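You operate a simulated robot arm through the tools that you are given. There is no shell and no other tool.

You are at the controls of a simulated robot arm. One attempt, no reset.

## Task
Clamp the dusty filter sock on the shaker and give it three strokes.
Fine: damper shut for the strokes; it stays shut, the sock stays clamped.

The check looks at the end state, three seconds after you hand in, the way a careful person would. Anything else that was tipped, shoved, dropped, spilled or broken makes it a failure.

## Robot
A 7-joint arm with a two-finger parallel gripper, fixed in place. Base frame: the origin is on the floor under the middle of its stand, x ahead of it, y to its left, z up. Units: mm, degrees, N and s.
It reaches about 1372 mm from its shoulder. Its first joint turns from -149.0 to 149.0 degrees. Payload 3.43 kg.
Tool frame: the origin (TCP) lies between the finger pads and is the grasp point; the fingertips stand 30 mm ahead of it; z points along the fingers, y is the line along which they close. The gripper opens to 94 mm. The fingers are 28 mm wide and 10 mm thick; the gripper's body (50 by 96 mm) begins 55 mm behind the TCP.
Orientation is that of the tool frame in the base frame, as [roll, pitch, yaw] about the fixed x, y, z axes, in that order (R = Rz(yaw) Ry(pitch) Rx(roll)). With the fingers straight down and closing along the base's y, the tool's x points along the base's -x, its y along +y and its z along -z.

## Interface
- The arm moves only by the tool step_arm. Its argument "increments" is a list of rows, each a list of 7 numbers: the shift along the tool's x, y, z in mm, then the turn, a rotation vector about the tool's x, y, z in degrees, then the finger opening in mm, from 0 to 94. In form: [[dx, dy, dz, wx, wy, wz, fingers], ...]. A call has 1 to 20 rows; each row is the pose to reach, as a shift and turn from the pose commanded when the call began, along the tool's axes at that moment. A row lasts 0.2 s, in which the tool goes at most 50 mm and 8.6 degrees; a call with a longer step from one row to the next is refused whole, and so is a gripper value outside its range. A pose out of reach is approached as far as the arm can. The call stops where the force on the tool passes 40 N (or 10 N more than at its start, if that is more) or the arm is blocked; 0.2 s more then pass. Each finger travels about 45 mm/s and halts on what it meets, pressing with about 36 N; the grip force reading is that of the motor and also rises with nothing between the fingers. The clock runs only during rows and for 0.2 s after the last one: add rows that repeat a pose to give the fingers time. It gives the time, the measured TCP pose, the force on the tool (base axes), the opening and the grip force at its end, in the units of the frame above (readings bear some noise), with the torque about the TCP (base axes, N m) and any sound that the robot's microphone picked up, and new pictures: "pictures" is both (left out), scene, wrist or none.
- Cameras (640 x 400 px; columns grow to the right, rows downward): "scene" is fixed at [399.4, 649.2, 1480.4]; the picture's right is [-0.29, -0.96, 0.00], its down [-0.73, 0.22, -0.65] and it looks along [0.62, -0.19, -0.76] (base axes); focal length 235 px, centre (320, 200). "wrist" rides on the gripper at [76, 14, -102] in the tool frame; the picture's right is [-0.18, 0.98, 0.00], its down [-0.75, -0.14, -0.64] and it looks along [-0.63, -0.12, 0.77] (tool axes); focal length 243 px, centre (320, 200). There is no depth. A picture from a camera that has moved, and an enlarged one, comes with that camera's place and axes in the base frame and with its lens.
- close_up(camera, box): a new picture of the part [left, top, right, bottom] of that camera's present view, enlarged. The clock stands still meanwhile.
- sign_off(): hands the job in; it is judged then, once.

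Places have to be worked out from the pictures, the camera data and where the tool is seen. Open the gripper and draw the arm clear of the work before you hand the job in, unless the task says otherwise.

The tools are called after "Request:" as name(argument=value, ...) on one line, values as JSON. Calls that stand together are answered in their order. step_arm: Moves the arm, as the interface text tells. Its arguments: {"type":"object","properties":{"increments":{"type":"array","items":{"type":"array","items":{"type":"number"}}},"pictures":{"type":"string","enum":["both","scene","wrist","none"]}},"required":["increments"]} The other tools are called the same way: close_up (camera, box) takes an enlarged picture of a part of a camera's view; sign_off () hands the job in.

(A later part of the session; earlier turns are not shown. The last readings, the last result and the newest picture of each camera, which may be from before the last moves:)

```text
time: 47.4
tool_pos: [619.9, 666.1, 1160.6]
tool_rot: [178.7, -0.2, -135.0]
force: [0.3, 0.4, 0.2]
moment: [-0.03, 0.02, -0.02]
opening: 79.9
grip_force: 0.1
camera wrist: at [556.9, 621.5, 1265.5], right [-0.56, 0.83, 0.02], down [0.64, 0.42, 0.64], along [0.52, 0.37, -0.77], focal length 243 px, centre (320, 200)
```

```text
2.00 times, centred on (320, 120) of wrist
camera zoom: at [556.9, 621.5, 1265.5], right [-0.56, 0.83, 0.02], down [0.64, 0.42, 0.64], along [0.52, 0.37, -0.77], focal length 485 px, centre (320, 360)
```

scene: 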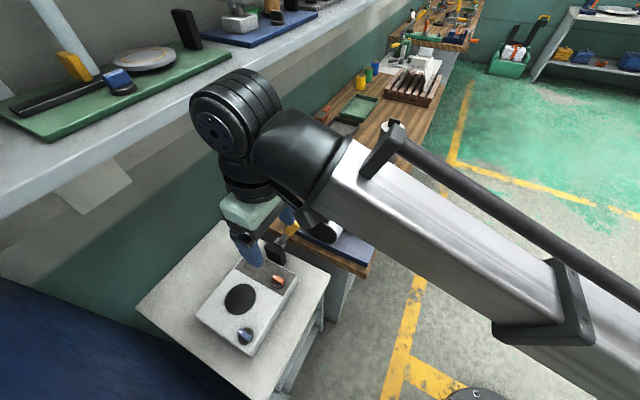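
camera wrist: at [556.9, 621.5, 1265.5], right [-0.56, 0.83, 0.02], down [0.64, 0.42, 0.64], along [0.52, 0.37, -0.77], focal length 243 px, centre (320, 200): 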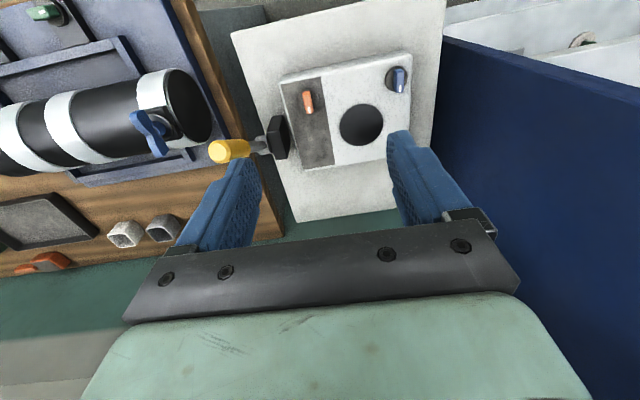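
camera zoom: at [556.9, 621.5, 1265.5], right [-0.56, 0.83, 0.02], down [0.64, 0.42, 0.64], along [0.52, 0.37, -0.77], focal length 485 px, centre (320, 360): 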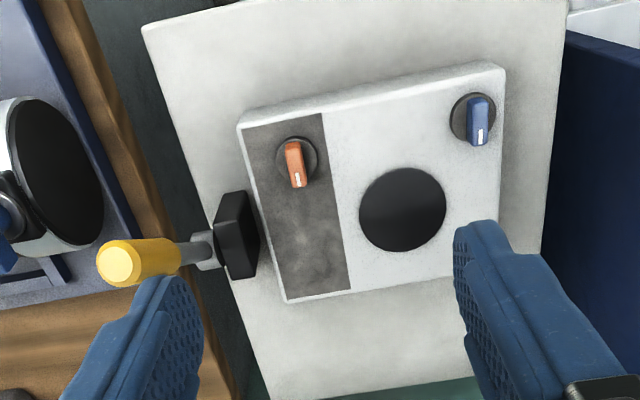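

Both knobs read as intended: orange released, blue turned. I'll level the tool and fly along the bench at this height to look down on the sock.

Request:
step_arm(increments=[[0, -45, 0, 0.6, 0, 0, 80], [0, -90, 0, 1.3, 0, 0, 80], [0, -135, 0, 1.3, 0, 0, 80], [0, -180, 0, 1.3, 0, 0, 80], [0, -225, 0, 1.3, 0, 0, 80], [0, -270, 0, 1.3, 0, 0, 80], [0, -315, 0, 1.3, 0, 0, 80], [8, -360, 0, 1.3, 0, 0, 80], [18, -405, 0, 1.3, 0, 0, 80], [28, -450, 0, 1.3, 0, 0, 80], [38, -495, 0, 1.3, 0, 0, 80], [48, -540, 0, 1.3, 0, 0, 80], [58, -585, 0, 1.3, 0, 0, 80], [68, -630, 0, 1.3, 0, 0, 80], [78, -673, 0, 1.3, 0, 0, 80]])

Request:
close_up(camera="wrist", box=[160, 20, 480, 220])

```text
time: 50.6
tool_pos: [1039.9, 133.4, 1147.7]
tool_rot: [-179.9, -0.1, -135.1]
force: [-0.2, 0.4, 0.3]
moment: [-0.02, 0.02, -0.02]
opening: 80.0
grip_force: 0.0
camera wrist: at [975.1, 90.8, 1251.0], right [-0.57, 0.82, 0.0], down [0.63, 0.43, 0.64], along [0.53, 0.36, -0.77], focal length 243 px, centre (320, 200)
```

scene: 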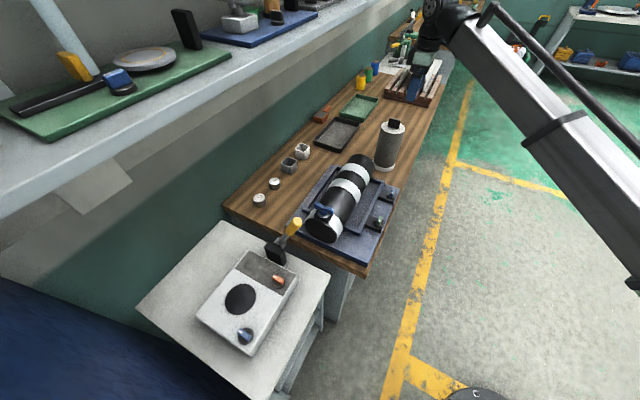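
wrist: 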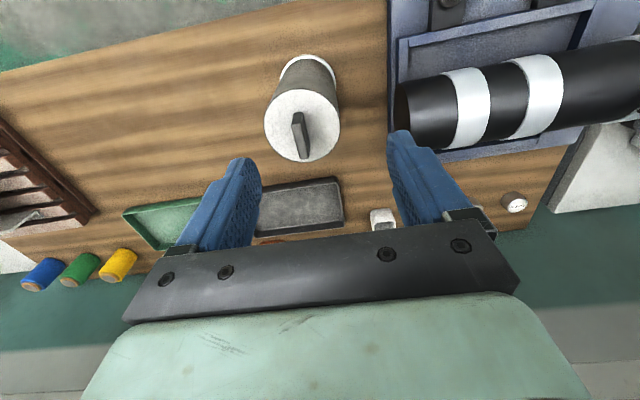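

```text
2.00 times, centred on (320, 120) of wrist
camera zoom: at [975.1, 90.8, 1251.0], right [-0.57, 0.82, 0.0], down [0.63, 0.43, 0.64], along [0.53, 0.36, -0.77], focal length 485 px, centre (320, 360)
```

zoom: 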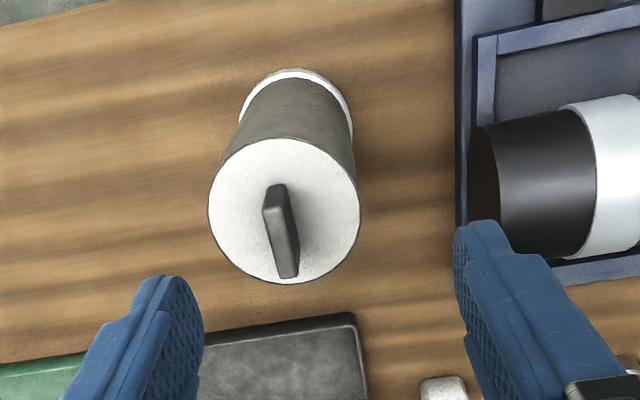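

The sock's axis comes out at about (1083,138.5), cap diameter 91 mm. I'll zoom on the tab to get its exact direction and size.

Request:
close_up(camera="wrist", box=[255, 75, 350, 170])

Request:
close_up(camera="scene", box=[370, 110, 420, 145])

```text
4.21 times, centred on (302, 122) of wrist
camera zoom: at [975.1, 90.8, 1251.0], right [-0.57, 0.82, 0.0], down [0.63, 0.43, 0.64], along [0.53, 0.36, -0.77], focal length 1022 px, centre (394, 526)
```

zoom: 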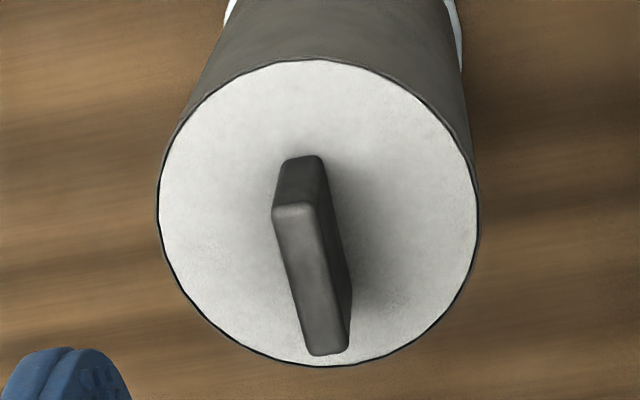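

```text
11.43 times, centred on (395, 128) of scene
camera zoom: at [399.4, 649.2, 1480.4], right [-0.29, -0.96, 0.0], down [-0.73, 0.22, -0.65], along [0.62, -0.19, -0.76], focal length 2681 px, centre (-537, 1029)
```

zoom: 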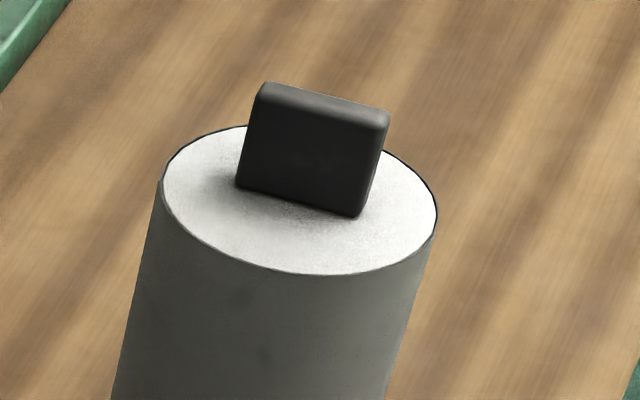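

Cross-checking both cameras, the tab is 40 long × 10 thick × 40 tall, along the bench normal, with its top centre at (1088,141,1006) and cap z≈966. I'll take it with the tool pitched 30° (fingers still flat on the tab), which keeps my wrist away from the shelf later. Moving to the pre-grasp point now.

Request:
step_arm(increments=[[0, -6, 12, 0, -5, 0, 70], [0, -12, 24, 0, -10, 0, 60], [-1, -18, 48, 0, -15, 0, 60], [-1, -24, 70, 0, -20, 0, 60], [-2, -28.6, 85, 0, -25, 0, 60], [-2.4, -28.6, 92.7, 0, -30, 0, 60]])

Request:
close_up(camera="wrist", box=[200, 60, 440, 240])

```text
time: 52.0
tool_pos: [1061.7, 116.5, 1053.6]
tool_rot: [-179.9, 29.9, -135.0]
force: [0.0, 0.1, -0.2]
moment: [-0.01, 0.02, 0.02]
opening: 60.0
grip_force: 0.0
camera wrist: at [967.1, 43.3, 1104.3], right [-0.58, 0.81, 0.09], down [0.33, 0.14, 0.93], along [0.74, 0.57, -0.35], focal length 243 px, centre (320, 200)
```

scene: 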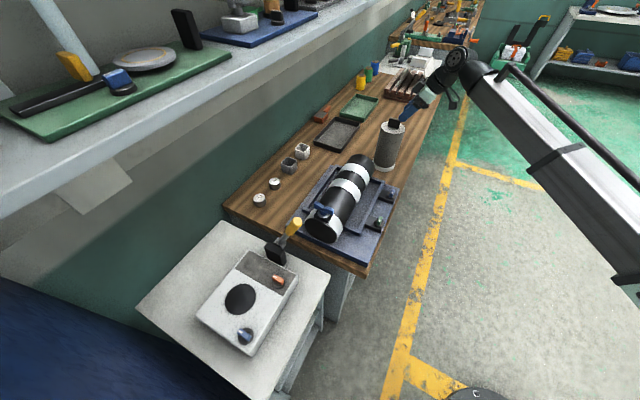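
wrist: 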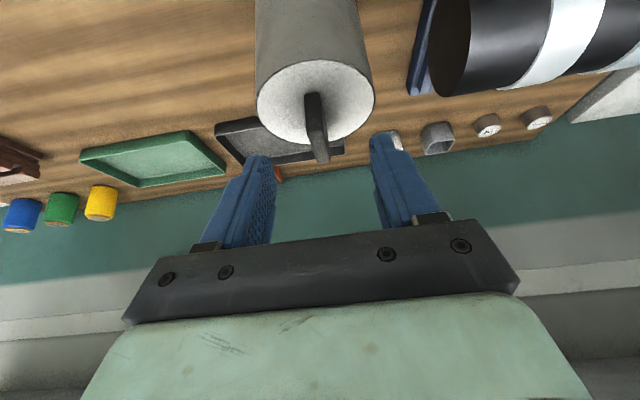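

```text
2.22 times, centred on (320, 150) of wrist
camera zoom: at [967.1, 43.3, 1104.3], right [-0.58, 0.81, 0.09], down [0.33, 0.14, 0.93], along [0.74, 0.57, -0.35], focal length 539 px, centre (320, 311)
```

zoom: 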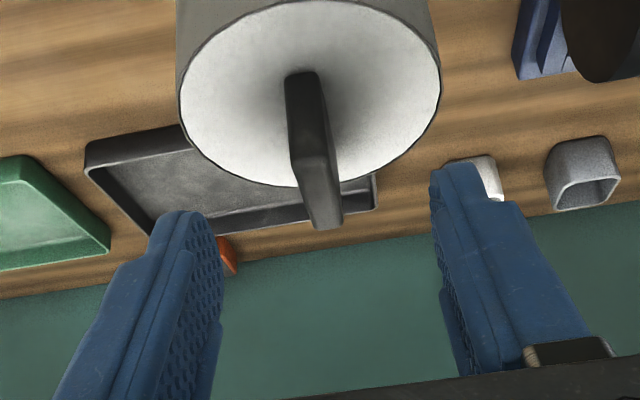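

The tab lies centred between the fingers. I'll advance 59 mm along the fingers and close.

Request:
step_arm(increments=[[0, -1.3, 25, 0, 0, 0, 60], [0, -1.3, 45, 0, 0, 0, 60], [0, -1.3, 58, 0, 0, 0, 60], [0, -1.3, 58, 0, 0, 0, 45], [0, -1.3, 58, 0, 0, 0, 30], [0, -1.3, 58, 0, 0, 0, 15], [0, -1.3, 58, 0, 0, 0, 5], [0, -1.3, 58, 0, 0, 0, 5], [0, -1.3, 58, 0, 0, 0, 5]])

Request:
close_up(camera="wrist", box=[200, 60, 440, 240])

Request:
close_up(camera="scene", box=[350, 60, 460, 180])

```text
time: 54.0
tool_pos: [1082.8, 134.1, 1004.1]
tool_rot: [-179.8, 30.0, -134.9]
force: [4.3, -4.2, 15.5]
moment: [-0.25, -0.48, -0.15]
opening: 16.4
grip_force: 20.8
camera wrist: at [990.1, 62.7, 1055.3], right [-0.58, 0.81, 0.09], down [0.33, 0.14, 0.93], along [0.74, 0.57, -0.35], focal length 243 px, centre (320, 200)
```

scene: 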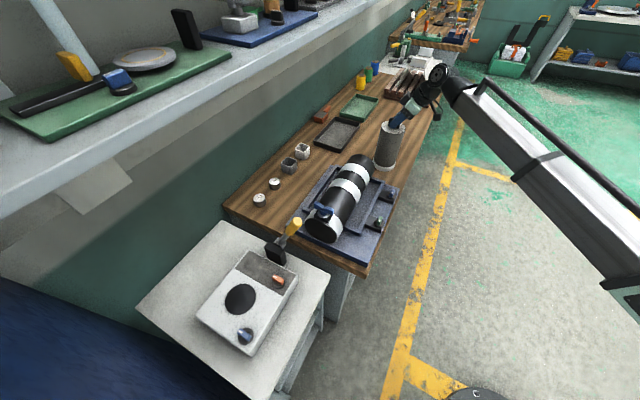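
wrist: 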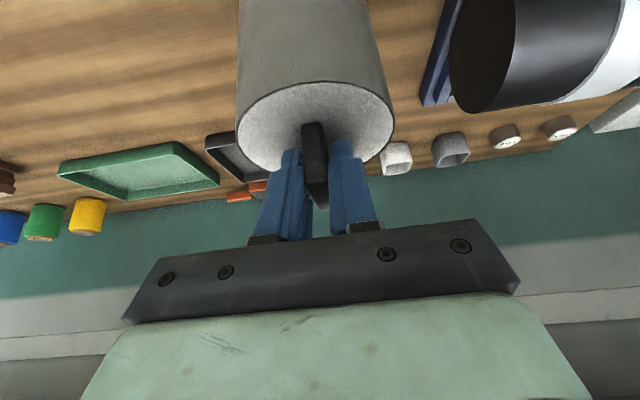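

```text
2.22 times, centred on (320, 150) of wrist
camera zoom: at [990.1, 62.7, 1055.3], right [-0.58, 0.81, 0.09], down [0.33, 0.14, 0.93], along [0.74, 0.57, -0.35], focal length 539 px, centre (320, 311)
```

zoom: 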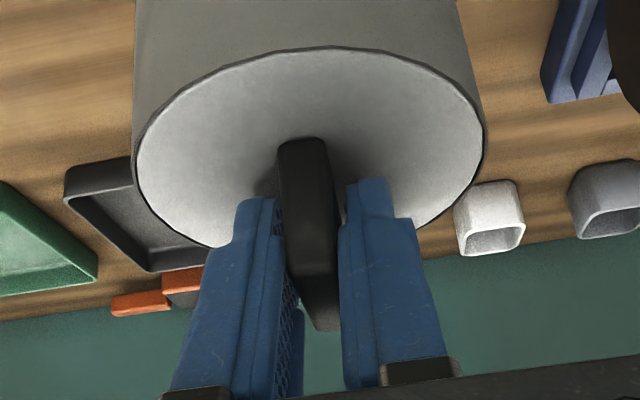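

```text
3.33 times, centred on (405, 120) of scene
camera zoom: at [399.4, 649.2, 1480.4], right [-0.29, -0.96, 0.0], down [-0.73, 0.22, -0.65], along [0.62, -0.19, -0.76], focal length 782 px, centre (37, 467)
```

zoom: 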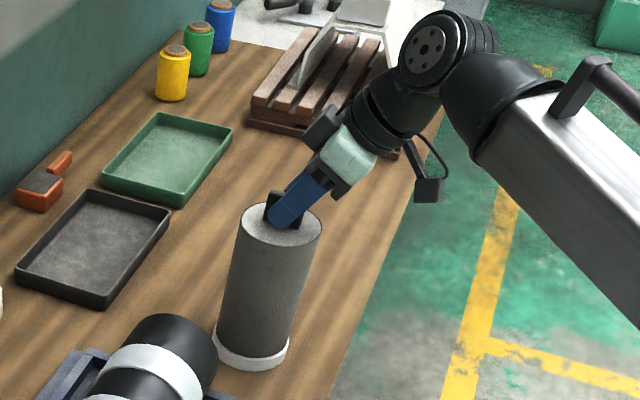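

The grip stalled at 16 mm with an upward force of 15 N, so the fingertips are probably rubbing the cap. I'll open a little, rise 5 mm and close again.

Request:
step_arm(increments=[[0, 0, 0, 0, 0, 0, 30], [0, 0, 0, 0, 0, 0, 30], [-2.5, 0, -4.3, 0, 0, 0, 30], [-2.5, 0, -4.3, 0, 0, 0, 30]], pictures="none")

Request:
close_up(camera="wrist", box=[200, 60, 440, 240])

```text
time: 55.0
tool_pos: [1082.9, 136.4, 1006.8]
tool_rot: [-180.0, 29.8, -135.0]
force: [-0.2, -0.3, 0.3]
moment: [-0.01, -0.01, 0.01]
opening: 30.2
grip_force: 0.1
```

```text
2.22 times, centred on (320, 150) of wrist
camera zoom: at [989.0, 64.4, 1059.7], right [-0.58, 0.81, 0.09], down [0.34, 0.14, 0.93], along [0.74, 0.57, -0.35], focal length 539 px, centre (320, 311)
```

zoom: 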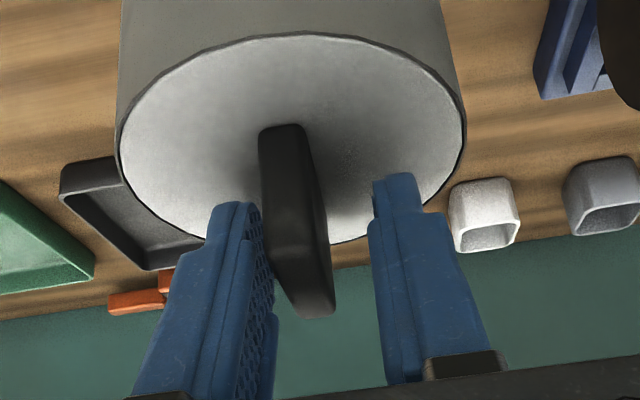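

The tab now sits about 4 mm to the left of centre. I'll shift over and close again.

Request:
step_arm(increments=[[0, -4.2, 0, 0, 0, 0, 30], [0, -4.2, 0, 0, 0, 0, 20], [0, -4.2, 0, 0, 0, 0, 10], [0, -4.2, 0, 0, 0, 0, 5], [0, -4.2, 0, 0, 0, 0, 5], [0, -4.2, 0, 0, 0, 0, 5]], pictures="none")

Request:
close_up(camera="wrist", box=[200, 60, 440, 240])

Request:
close_up(camera="scene", box=[350, 60, 460, 180])

```text
time: 56.4
tool_pos: [1086.2, 133.4, 1009.1]
tool_rot: [-179.9, 29.8, -135.0]
force: [-0.2, -0.4, -0.3]
moment: [-0.02, -0.02, 0.0]
opening: 15.8
grip_force: 36.2
```

```text
2.22 times, centred on (320, 150) of wrist
camera zoom: at [992.0, 61.5, 1059.9], right [-0.58, 0.81, 0.09], down [0.34, 0.14, 0.93], along [0.74, 0.57, -0.35], focal length 539 px, centre (320, 311)
```

zoom: 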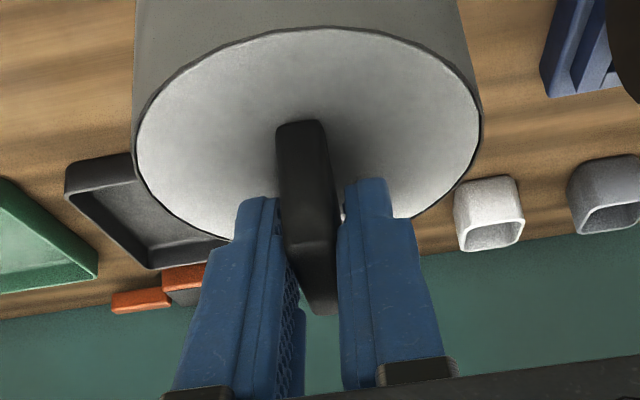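

```text
3.33 times, centred on (405, 120) of scene
camera zoom: at [399.4, 649.2, 1480.4], right [-0.29, -0.96, 0.0], down [-0.73, 0.22, -0.65], along [0.62, -0.19, -0.76], focal length 782 px, centre (37, 467)
```

zoom: 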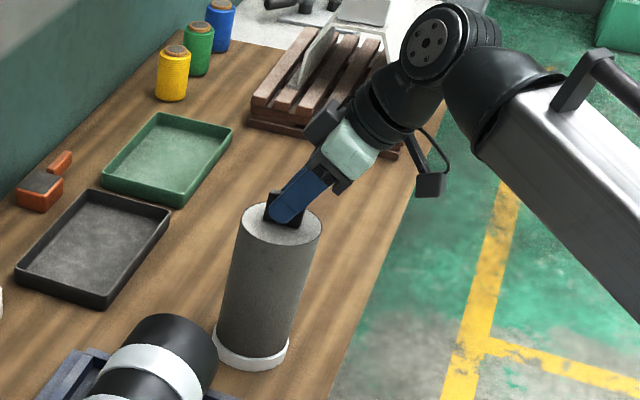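

Now a clean grip with no side force. I'll lift 20 mm and check the load.

Request:
step_arm(increments=[[-2.5, 0, -4.3, 0, 0, 0, 5], [-5, 0, -8.7, 0, 0, 0, 5], [-10, 0, -17.3, 0, 0, 0, 5], [-10, 0, -17.3, 0, 0, 0, 5]], pictures="none")

Request:
close_up(camera="scene", box=[350, 60, 460, 180])

Request:
close_up(camera="wrist", box=[200, 0, 440, 240])

```text
time: 57.4
tool_pos: [1085.8, 133.6, 1027.0]
tool_rot: [-180.0, 29.8, -135.1]
force: [0.2, -0.7, -2.4]
moment: [-0.01, 0.02, -0.01]
opening: 16.1
grip_force: 35.7
```

```text
3.33 times, centred on (405, 120) of scene
camera zoom: at [399.4, 649.2, 1480.4], right [-0.29, -0.96, 0.0], down [-0.73, 0.22, -0.65], along [0.62, -0.19, -0.76], focal length 782 px, centre (37, 467)
```

zoom: 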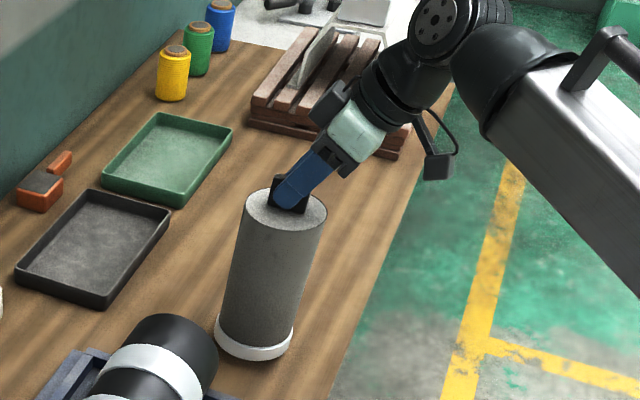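

```text
1.67 times, centred on (320, 120) of wrist
camera zoom: at [991.7, 61.0, 1079.0], right [-0.58, 0.81, 0.09], down [0.34, 0.14, 0.93], along [0.74, 0.57, -0.35], focal length 404 px, centre (320, 333)
```

zoom: 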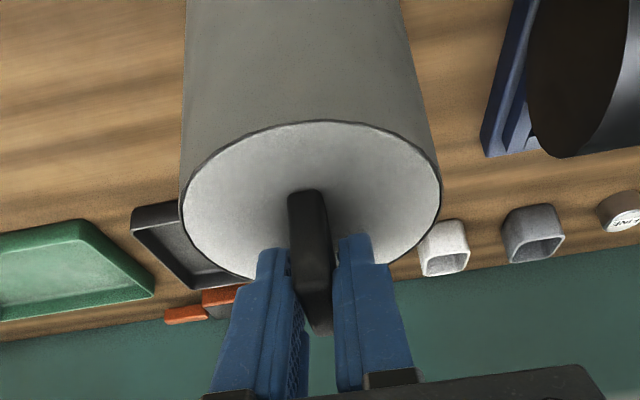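

The sock is lifted (about 0.24 kg). I'll raise it 125 mm, pull it towards me to pass in front of the drum and lever, then carry it along the bench.

Request:
step_arm(increments=[[-18, 0, -32, 0, 0, 0, 5], [-36, 0, -64, 0, 0, 0, 5], [-54, 0, -95, 0, 0, 0, 5], [-64, 0, -111, 0, 0, 0, 5], [-33, 0, -129, 0, 0, 0, 5], [-2, 0, -147, 0, 0, 0, 5], [-2, 0, -147, 0, 0, 0, 5]])

```text
time: 59.0
tool_pos: [1032.7, 81.9, 1155.4]
tool_rot: [-179.9, 30.0, -135.0]
force: [0.5, -0.6, -3.1]
moment: [0.0, 0.02, 0.04]
opening: 15.9
grip_force: 35.6
camera wrist: at [939.5, 9.6, 1207.7], right [-0.58, 0.81, 0.09], down [0.34, 0.14, 0.93], along [0.74, 0.57, -0.35], focal length 243 px, centre (320, 200)
```

scene: 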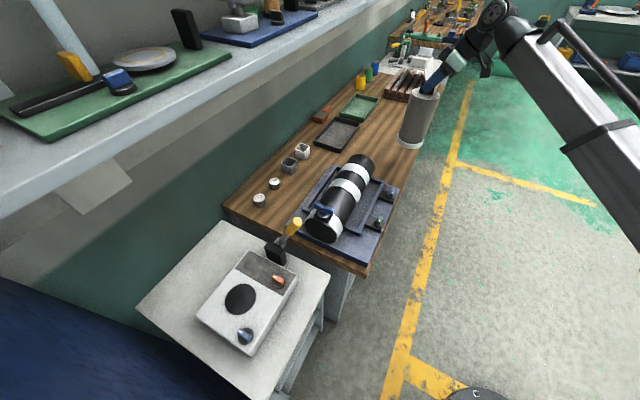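
wrist: 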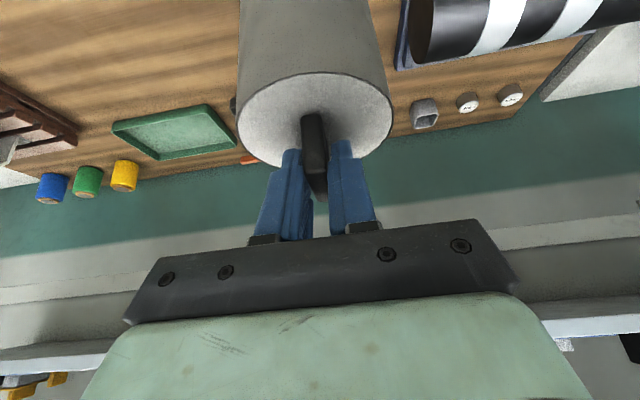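

The sock hangs steady. I'll carry it along in front of the bench in a first leg.

Request:
step_arm(increments=[[0, 20, 0, 0, 0, 0, 5], [0, 60, 0, 0, 0, 0, 5], [0, 100, 0, 0, 0, 0, 5], [0, 140, 0, 0, 0, 0, 5], [0, 180, 0, 0, 0, 0, 5], [0, 220, 0, 0, 0, 0, 5], [0, 260, 0, 0, 0, 0, 5], [0, 300, 0, 0, 0, 0, 5], [0, 340, 0, 0, 0, 0, 5], [0, 380, 0, 0, 0, 0, 5], [0, 400, 0, 0, 0, 0, 5]])

```text
time: 61.4
tool_pos: [749.1, 365.7, 1157.7]
tool_rot: [180.0, 29.9, -135.0]
force: [-0.1, -0.2, -1.4]
moment: [0.0, 0.01, 0.04]
opening: 15.8
grip_force: 35.6
camera wrist: at [656.7, 293.6, 1208.8], right [-0.58, 0.81, 0.09], down [0.34, 0.14, 0.93], along [0.74, 0.57, -0.35], focal length 243 px, centre (320, 200)
```

scene: 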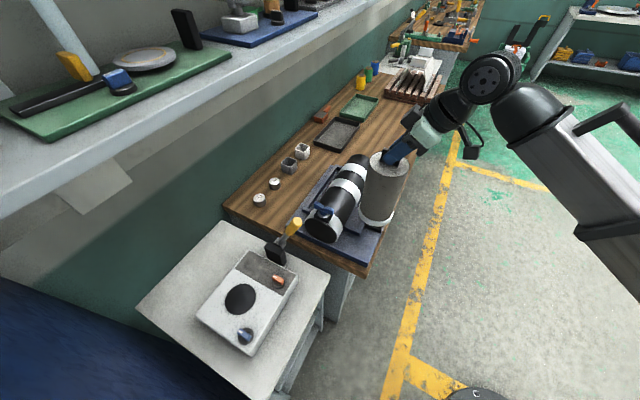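
wrist: 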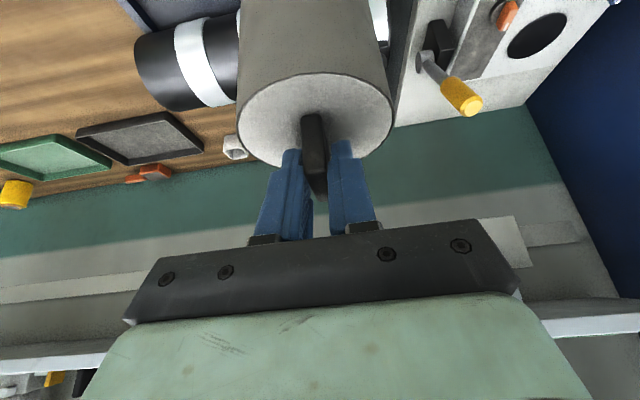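

All clear. Second leg, to in front of the seat.

Request:
step_arm(increments=[[0, 20, 0, 0, 0, 0, 5], [0, 60, 0, 0, 0, 0, 5], [0, 100, 0, 0, 0, 0, 5], [0, 140, 0, 0, 0, 0, 5], [0, 180, 0, 0, 0, 0, 5], [0, 220, 0, 0, 0, 0, 5], [0, 260, 0, 0, 0, 0, 5], [0, 300, 0, 0, 0, 0, 5], [0, 340, 0, 0, 0, 0, 5], [0, 366, 0, 0, 0, 0, 5], [0, 366, 0, 0, 0, 0, 5]])

Request:
close_up(camera="scene", box=[180, 120, 400, 320])

```text
time: 63.8
tool_pos: [491.0, 625.9, 1156.5]
tool_rot: [-179.9, 29.8, -135.0]
force: [0.3, 0.2, -2.3]
moment: [0.0, 0.02, 0.01]
opening: 15.6
grip_force: 35.8
camera wrist: at [398.7, 553.3, 1207.7], right [-0.58, 0.81, 0.09], down [0.34, 0.14, 0.93], along [0.74, 0.57, -0.35], focal length 243 px, centre (320, 200)
```

scene: 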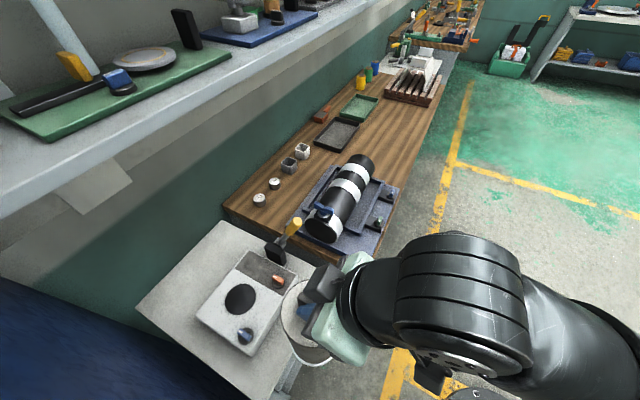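
wrist: 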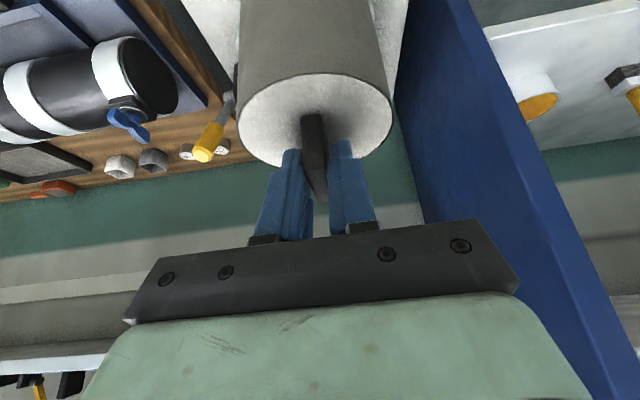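

```text
2.00 times, centred on (290, 220) of scene
camera zoom: at [399.4, 649.2, 1480.4], right [-0.29, -0.96, 0.0], down [-0.73, 0.22, -0.65], along [0.62, -0.19, -0.76], focal length 469 px, centre (380, 160)
```

zoom: 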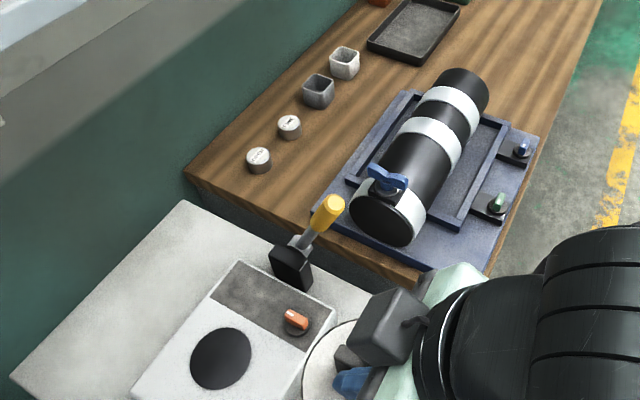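

The sock hangs in front of the table, aligned with the seat. I'll move it in over the seat at this height; its base is about 60 mm above the knobs.

Request:
step_arm(increments=[[-17, 0, 10, 0, 0, 0, 5], [-50, 0, 29, 0, 0, 0, 5], [-85, 0, 49, 0, 0, 0, 5], [-120, 0, 69, 0, 0, 0, 5], [-155, 0, 89, 0, 0, 0, 5], [-185, 0, 107, 0, 0, 0, 5], [-198, 0, 114.5, 0, 0, 0, 5], [-198, 0, 114.5, 0, 0, 0, 5]])

Request:
close_up(camera="scene", box=[150, 180, 350, 370])

```text
time: 65.6
tool_pos: [656.4, 786.6, 1154.6]
tool_rot: [-179.8, 29.9, -135.0]
force: [-0.5, -0.5, -2.3]
moment: [-0.02, 0.02, -0.01]
opening: 15.7
grip_force: 36.8
camera wrist: at [562.9, 714.5, 1205.9], right [-0.58, 0.81, 0.09], down [0.34, 0.14, 0.93], along [0.74, 0.57, -0.35], focal length 243 px, centre (320, 200)
```

scene: 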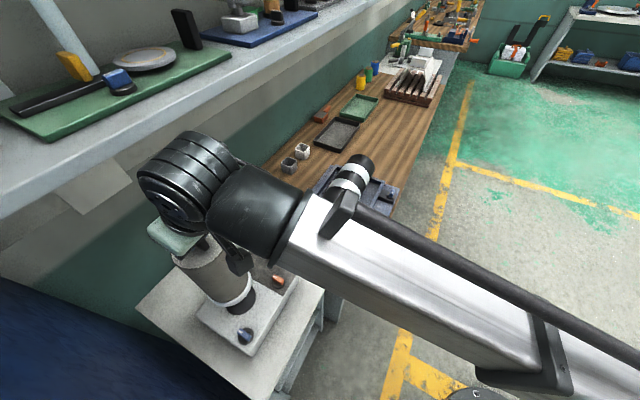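
wrist: 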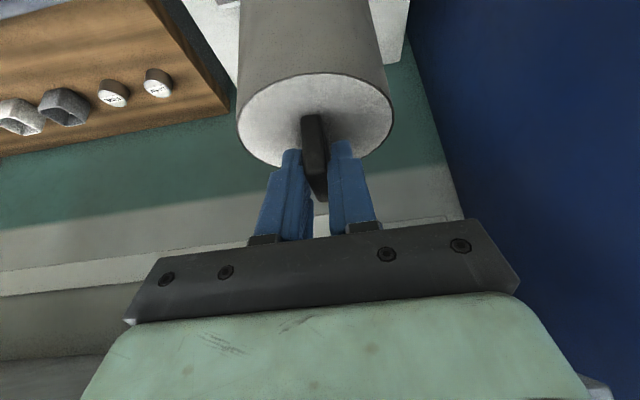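

```text
2.11 times, centred on (250, 275) of scene
camera zoom: at [399.4, 649.2, 1480.4], right [-0.29, -0.96, 0.0], down [-0.73, 0.22, -0.65], along [0.62, -0.19, -0.76], focal length 494 px, centre (467, 42)
```

zoom: 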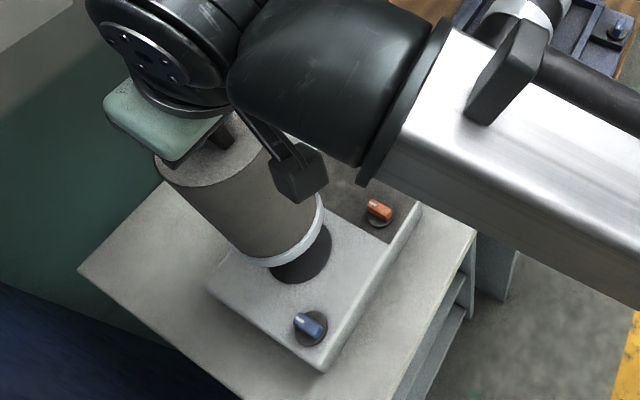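

I'll correct 3 mm sideways and lower to about 15 mm above the seat, then check the alignment.

Request:
step_arm(increments=[[10, 1.5, 17.3, 0, 0, 0, 5], [20, 3, 34.6, 0, 0, 0, 5], [30, 3, 52, 0, 0, 0, 5], [36.5, 3, 63.2, 0, 0, 0, 5], [36.5, 3, 63.2, 0, 0, 0, 5]])

Request:
close_up(camera="scene", box=[170, 200, 330, 370])

```text
time: 66.8
tool_pos: [652.3, 788.0, 1080.6]
tool_rot: [-180.0, 29.9, -135.1]
force: [0.3, 0.3, -1.9]
moment: [0.01, 0.02, 0.0]
opening: 15.6
grip_force: 36.0
camera wrist: at [558.8, 715.3, 1133.1], right [-0.58, 0.81, 0.09], down [0.34, 0.14, 0.93], along [0.74, 0.57, -0.35], focal length 243 px, centre (320, 200)
```

scene: 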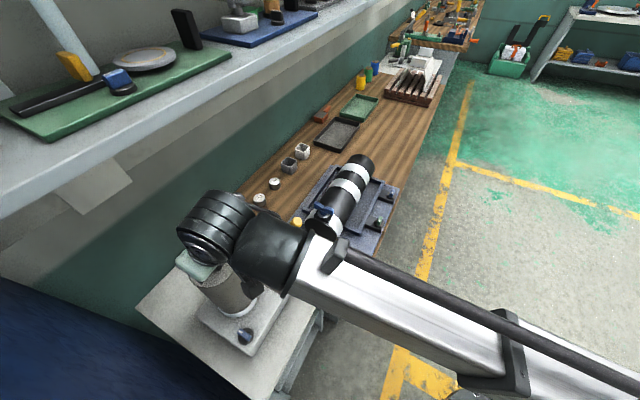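
wrist: 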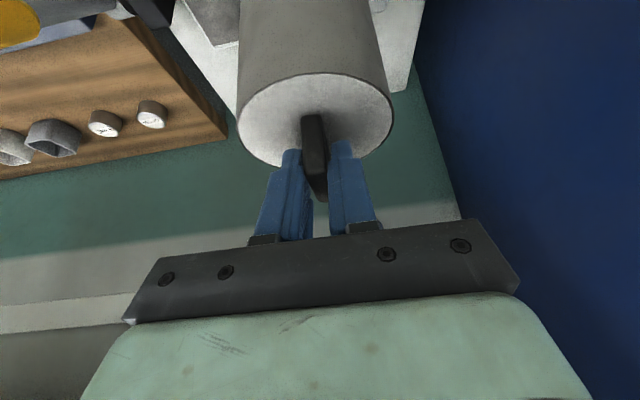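

```text
2.35 times, centred on (250, 285) of scene
camera zoom: at [399.4, 649.2, 1480.4], right [-0.29, -0.96, 0.0], down [-0.73, 0.22, -0.65], along [0.62, -0.19, -0.76], focal length 552 px, centre (485, 0)
```

zoom: 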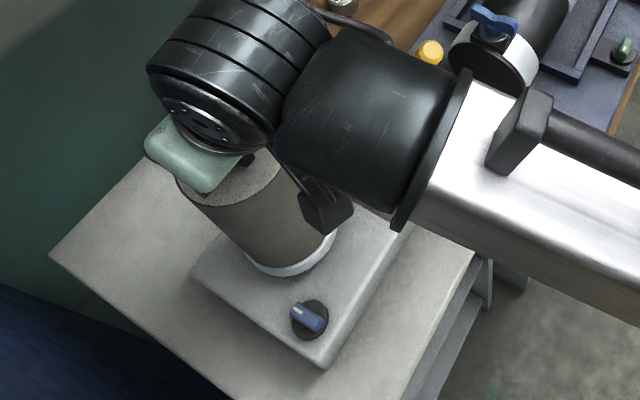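

Predicted and observed ring outlines agree within about 3 mm. One more zoom to confirm before setting down.

Request:
close_up(camera="scene", box=[205, 265, 285, 325])

```text
6.67 times, centred on (245, 295) of scene
camera zoom: at [399.4, 649.2, 1480.4], right [-0.29, -0.96, 0.0], down [-0.73, 0.22, -0.65], along [0.62, -0.19, -0.76], focal length 1564 px, centre (820, -433)
```

zoom: 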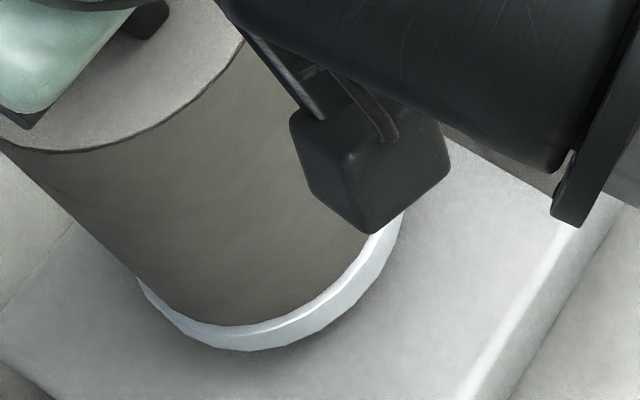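

The ring is centred over the seat to within a couple of millimetres. Lowering slowly to contact.

Request:
step_arm(increments=[[3, 0, 5.2, 0, 0, 0, 5], [5, 0, 8.7, 0, 0, 0, 5], [6, 0, 10.4, 0, 0, 0, 5], [7, 0, 12.1, 0, 0, 0, 5]], pictures="none")

Request:
close_up(camera="scene", box=[205, 265, 285, 325])

```text
time: 67.8
tool_pos: [652.8, 788.3, 1067.0]
tool_rot: [-179.8, 29.8, -134.9]
force: [-0.7, -0.6, -3.0]
moment: [-0.01, 0.04, 0.01]
opening: 15.9
grip_force: 36.2
```

```text
6.67 times, centred on (245, 295) of scene
camera zoom: at [399.4, 649.2, 1480.4], right [-0.29, -0.96, 0.0], down [-0.73, 0.22, -0.65], along [0.62, -0.19, -0.76], focal length 1564 px, centre (820, -433)
```

zoom: 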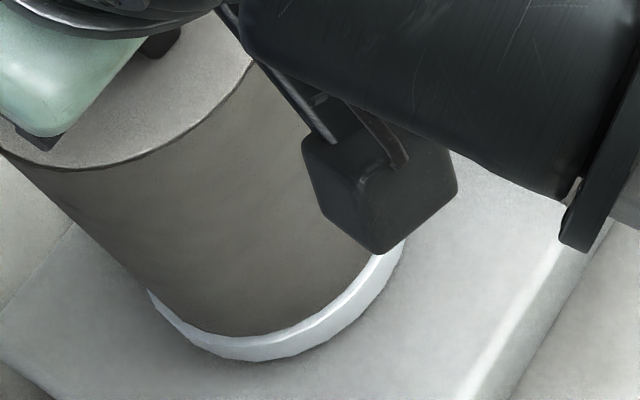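

No contact yet at 1067. I'll continue in small steps.

Request:
step_arm(increments=[[0.75, 0, 1.3, 0, 0, 0, 5], [1.5, 0, 2.6, 0, 0, 0, 5], [2.25, 0, 3.9, 0, 0, 0, 5], [3, 0, 5.2, 0, 0, 0, 5]], pictures="none")

```text
time: 68.8
tool_pos: [652.7, 787.7, 1064.0]
tool_rot: [-180.0, 29.9, -135.0]
force: [-2.4, -0.9, 5.7]
moment: [-0.11, 0.09, -0.03]
opening: 15.8
grip_force: 35.9
```

Contact at about 1064 with 6 N. I'll ease up 2 mm, then open the fingers.

Request:
step_arm(increments=[[-1, 0, -1.7, 0, 0, 0, 5], [-1, 0, -1.7, 0, 0, 0, 20], [-1, 0, -1.7, 0, 0, 0, 35], [-1, 0, -1.7, 0, 0, 0, 50], [-1, 0, -1.7, 0, 0, 0, 50]], pictures="none")

Request:
close_up(camera="wrist", box=[200, 60, 440, 240])

Request:
close_up(camera="scene", box=[205, 265, 285, 325])

```text
time: 70.0
tool_pos: [652.9, 788.0, 1064.0]
tool_rot: [-179.9, 29.9, -135.0]
force: [-0.3, 0.4, 0.9]
moment: [0.01, 0.01, -0.01]
opening: 49.9
grip_force: 0.1
```

```text
2.22 times, centred on (320, 150) of wrist
camera zoom: at [559.3, 716.0, 1116.3], right [-0.58, 0.81, 0.09], down [0.34, 0.14, 0.93], along [0.74, 0.57, -0.35], focal length 539 px, centre (320, 311)
```

zoom: 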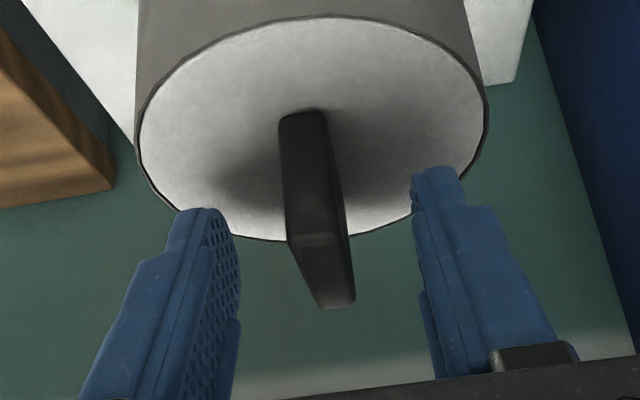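

```text
6.67 times, centred on (245, 295) of scene
camera zoom: at [399.4, 649.2, 1480.4], right [-0.29, -0.96, 0.0], down [-0.73, 0.22, -0.65], along [0.62, -0.19, -0.76], focal length 1564 px, centre (820, -433)
```

zoom: 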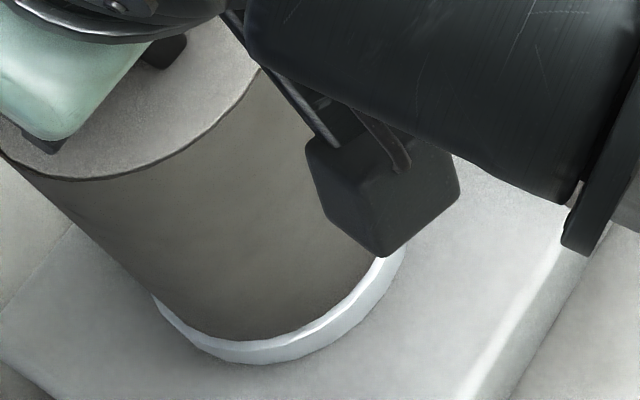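

The sock stands on its own. I'll withdraw straight back along the fingers and look at it from further off.

Request:
step_arm(increments=[[0, 0, -30, 0, 0, 0, 60], [0, 0, -70, 0, 0, 0, 60], [0, 0, -115, 0, 0, 0, 60], [17, 0, -150, 0, 0, 0, 60], [40, 0, -190, 0, 0, 0, 60], [60, 0, -230, 0, 0, 0, 60]])

Request:
close_up(camera="wrist", box=[180, 20, 460, 240])

Request:
close_up(camera="scene", box=[170, 180, 330, 370])

```text
time: 71.4
tool_pos: [534.3, 670.2, 1232.4]
tool_rot: [-179.9, 29.9, -135.0]
force: [0.7, 0.1, 0.5]
moment: [0.02, 0.0, -0.04]
opening: 59.8
grip_force: 0.1
camera wrist: at [440.6, 597.4, 1285.1], right [-0.58, 0.81, 0.09], down [0.34, 0.14, 0.93], along [0.74, 0.57, -0.35], focal length 243 px, centre (320, 200)
```

scene: 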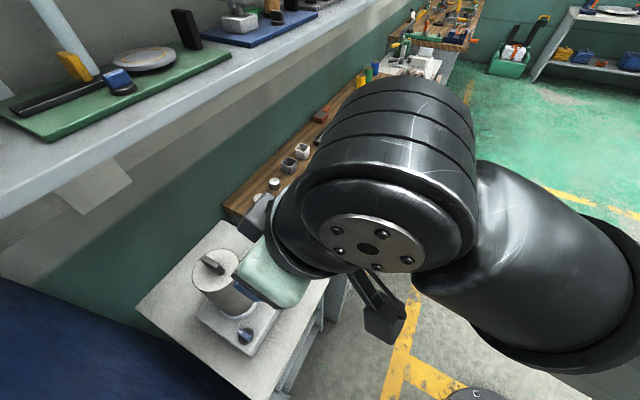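
wrist: 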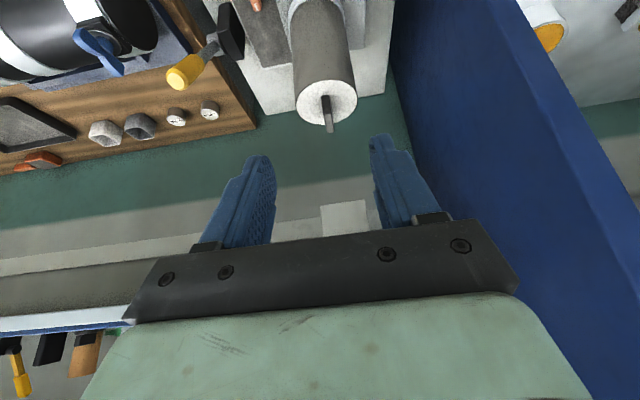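

```text
1.82 times, centred on (320, 130) of wrist
camera zoom: at [440.6, 597.4, 1285.1], right [-0.58, 0.81, 0.09], down [0.34, 0.14, 0.93], along [0.74, 0.57, -0.35], focal length 441 px, centre (320, 327)
```

zoom: 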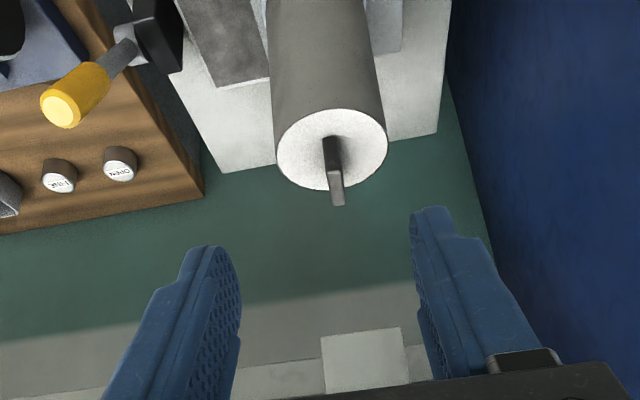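

```text
2.11 times, centred on (250, 275) of scene
camera zoom: at [399.4, 649.2, 1480.4], right [-0.29, -0.96, 0.0], down [-0.73, 0.22, -0.65], along [0.62, -0.19, -0.76], focal length 494 px, centre (467, 42)
```

zoom: 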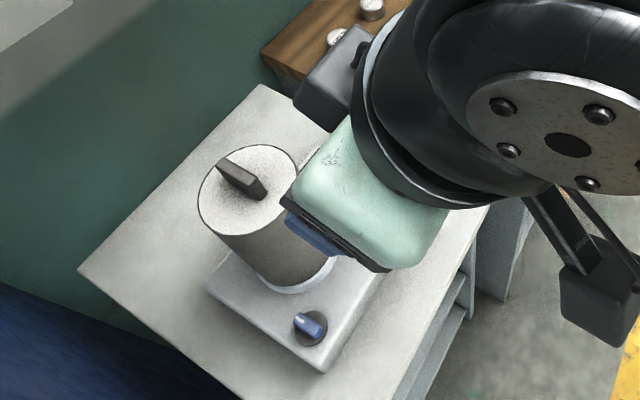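

The sock is seated upright. Now the orange knob: I'll come down on the robot side with closed, slightly pitched fingers so my wrist stays off the sock, and push its tail round.

Request:
step_arm(increments=[[14, -9, 37, 0, 1.5, 0, 40], [28, -18, 74, 0, 3, 0, 20], [42, -27, 111, 0, 4.5, 0, 0], [55, -36, 148, 0, 6, 0, 0], [68, -45, 185, 0, 7.5, 0, 0], [81, -54, 222, 0, 9, 0, 0], [94, -62, 259, 0, 10, 0, 0], [94, -62, 259, 0, 10, 0, 0]])

Request:
close_up(camera="wrist", box=[200, 0, 480, 240])

```text
time: 73.2
tool_pos: [613.1, 657.7, 959.5]
tool_rot: [-179.9, 19.9, -134.9]
force: [1.2, -0.6, 0.2]
moment: [0.02, 0.02, -0.04]
opening: 0.0
grip_force: 32.9
camera wrist: at [526.7, 592.8, 1031.6], right [-0.57, 0.82, 0.06], down [0.45, 0.25, 0.86], along [0.69, 0.52, -0.51], focal length 243 px, centre (320, 200)
```

scene: 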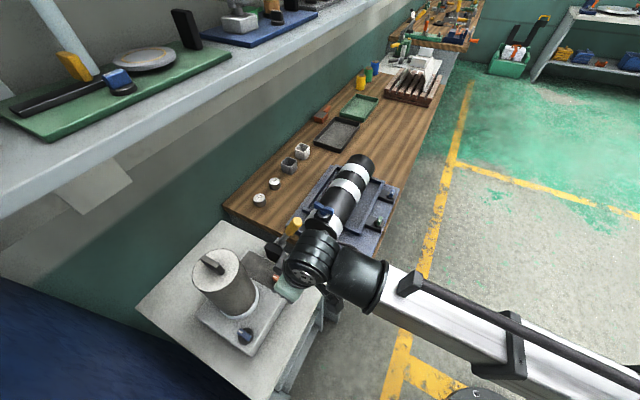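
wrist: 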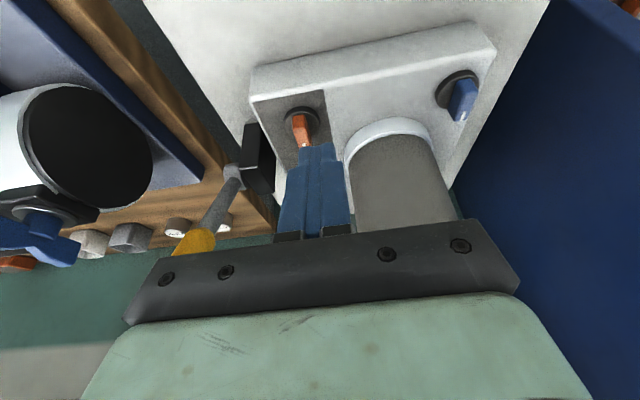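

```text
1.67 times, centred on (340, 120) of wrist
camera zoom: at [526.7, 592.8, 1031.6], right [-0.57, 0.82, 0.06], down [0.45, 0.25, 0.86], along [0.69, 0.52, -0.51], focal length 404 px, centre (287, 333)
```

zoom: 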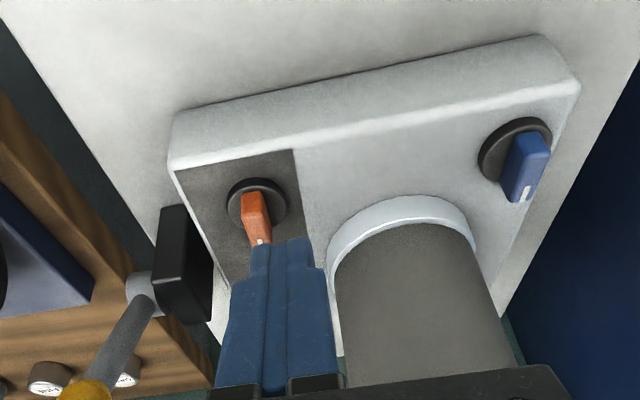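

The approach is clear of the sock and lever. I'll drop beside the orange tail and push it towards the lever side.

Request:
step_arm(increments=[[6, 2.5, 40, 0, 0, 0, 0], [13.5, 2.5, 84, 0, 0, 0, 0], [-1.5, 2.5, 89.4, 0, 0, 0, 0], [-1.5, -3, 89.4, 0, 0, 0, 0], [-1.5, -8, 89.4, 0, 0, 0, 0], [-1.5, -13, 89.4, 0, 0, 0, 0], [-1.5, -18, 89.4, 0, 0, 0, 0]], pictures="wrist")

Request:
close_up(camera="wrist", box=[220, 60, 440, 240])

```text
time: 74.8
tool_pos: [647.9, 667.6, 878.3]
tool_rot: [-179.8, 19.8, -134.9]
force: [-3.4, -8.7, 1.0]
moment: [-0.17, 0.07, -0.12]
opening: 0.0
grip_force: 32.9
camera wrist: at [561.7, 603.2, 950.3], right [-0.57, 0.82, 0.06], down [0.45, 0.25, 0.86], along [0.69, 0.52, -0.51], focal length 243 px, centre (320, 200)
```

wrist: 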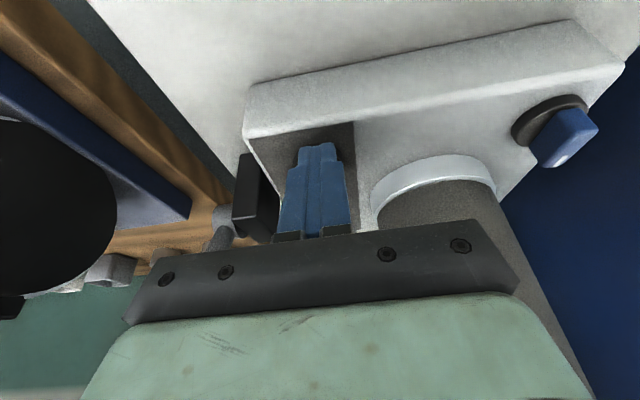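

```text
2.22 times, centred on (330, 150) of wrist
camera zoom: at [561.7, 603.2, 950.3], right [-0.57, 0.82, 0.06], down [0.45, 0.25, 0.86], along [0.69, 0.52, -0.51], focal length 539 px, centre (298, 311)
```

zoom: 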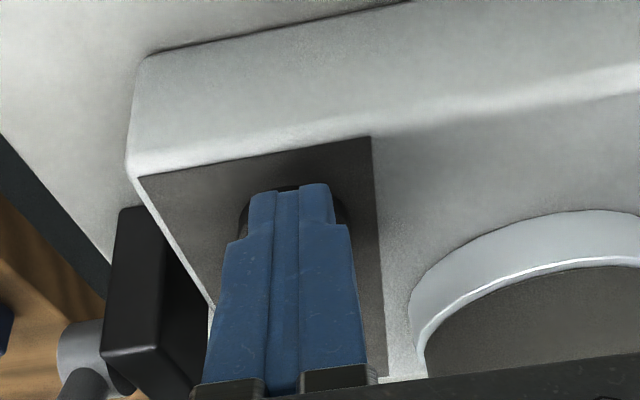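

The fingers hide the bar. I'll continue a few millimetres and then back away to look.

Request:
step_arm(increments=[[0, -4, 0, 0, 0, 0, 0], [0, -8, 0, 0, 0, 0, 0], [0, -12, 0, 0, 0, 0, 0], [12, -12, -4.4, 0, 0, 0, 0], [24, -12, -8.7, 0, 0, 0, 0], [30, -24, -11, 0, 0, 0, 0]], pictures="wrist")

Request:
close_up(camera="wrist", box=[220, 60, 440, 240])

```text
time: 76.2
tool_pos: [641.2, 629.8, 879.9]
tool_rot: [-179.9, 19.8, -135.0]
force: [-0.6, -0.8, -0.4]
moment: [0.01, 0.0, 0.03]
opening: 0.0
grip_force: 33.1
camera wrist: at [555.5, 565.6, 950.5], right [-0.57, 0.82, 0.06], down [0.45, 0.25, 0.86], along [0.69, 0.52, -0.51], focal length 243 px, centre (320, 200)
```

wrist: 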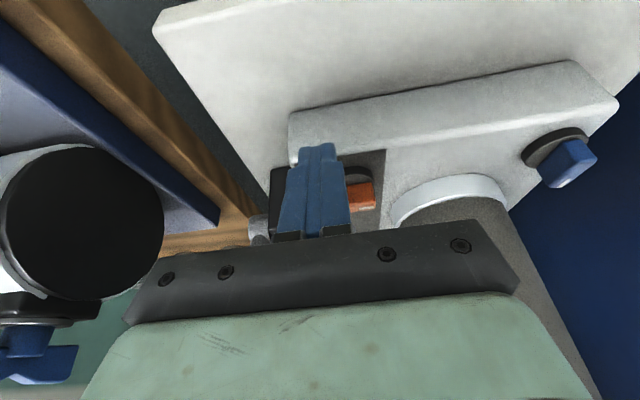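

```text
2.22 times, centred on (330, 150) of wrist
camera zoom: at [555.5, 565.6, 950.5], right [-0.57, 0.82, 0.06], down [0.45, 0.25, 0.86], along [0.69, 0.52, -0.51], focal length 539 px, centre (298, 311)
```

zoom: 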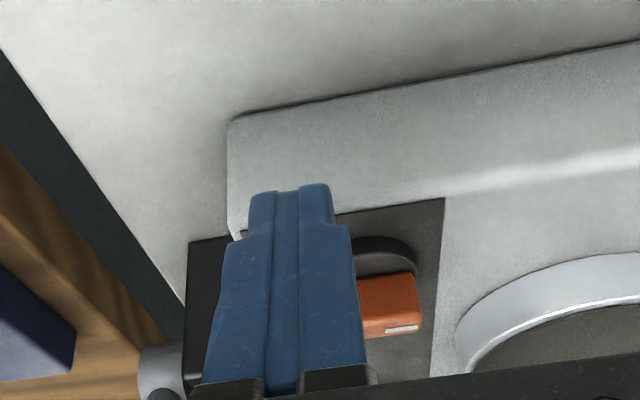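

The orange bar has come most of the way and points along the box. I'll finish by pushing its tail away from me until it meets the stop.

Request:
step_arm(increments=[[-10, 0, 6, 0, 0, 0, 0], [-20, 0, 10, 0, 0, 0, 0], [-24, 0, 11.5, 0, 0, 0, 0], [-27, 0, 12.6, 0, 0, 0, 0], [-29, 0, 13.3, 0, 0, 0, 0], [-31, 0, 14, 0, 0, 0, 0], [-33, 0, 14.8, 0, 0, 0, 0]], pictures="wrist")

Request:
close_up(camera="wrist", box=[220, 60, 440, 240])

```text
time: 77.8
tool_pos: [664.4, 651.9, 875.9]
tool_rot: [-179.9, 19.6, -134.9]
force: [-23.0, -24.7, 6.7]
moment: [-0.59, 0.3, 0.03]
opening: 0.2
grip_force: 33.0
camera wrist: at [578.3, 588.2, 948.7], right [-0.57, 0.82, 0.06], down [0.45, 0.25, 0.86], along [0.69, 0.52, -0.51], focal length 243 px, centre (320, 200)
```

wrist: 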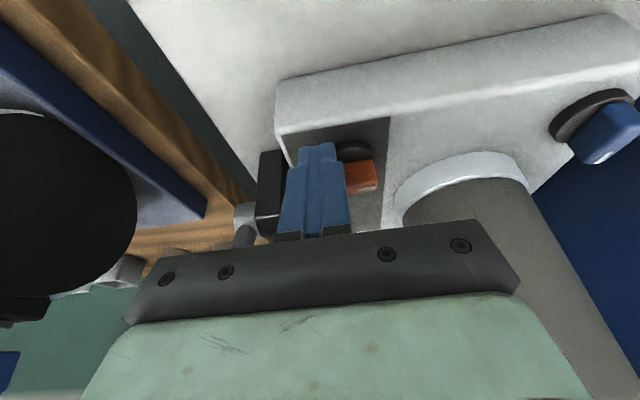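

```text
2.22 times, centred on (330, 150) of wrist
camera zoom: at [578.3, 588.2, 948.7], right [-0.57, 0.82, 0.06], down [0.45, 0.25, 0.86], along [0.69, 0.52, -0.51], focal length 539 px, centre (298, 311)
```

zoom: 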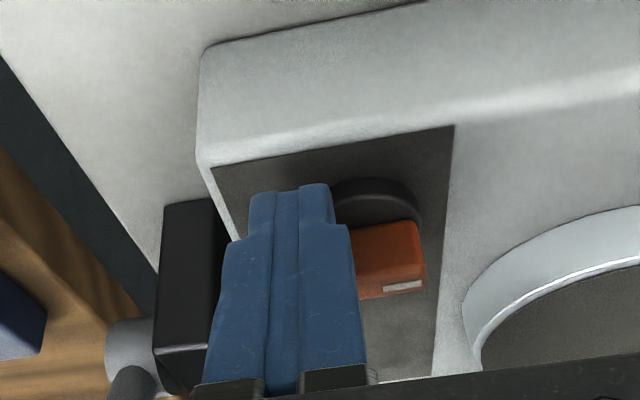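

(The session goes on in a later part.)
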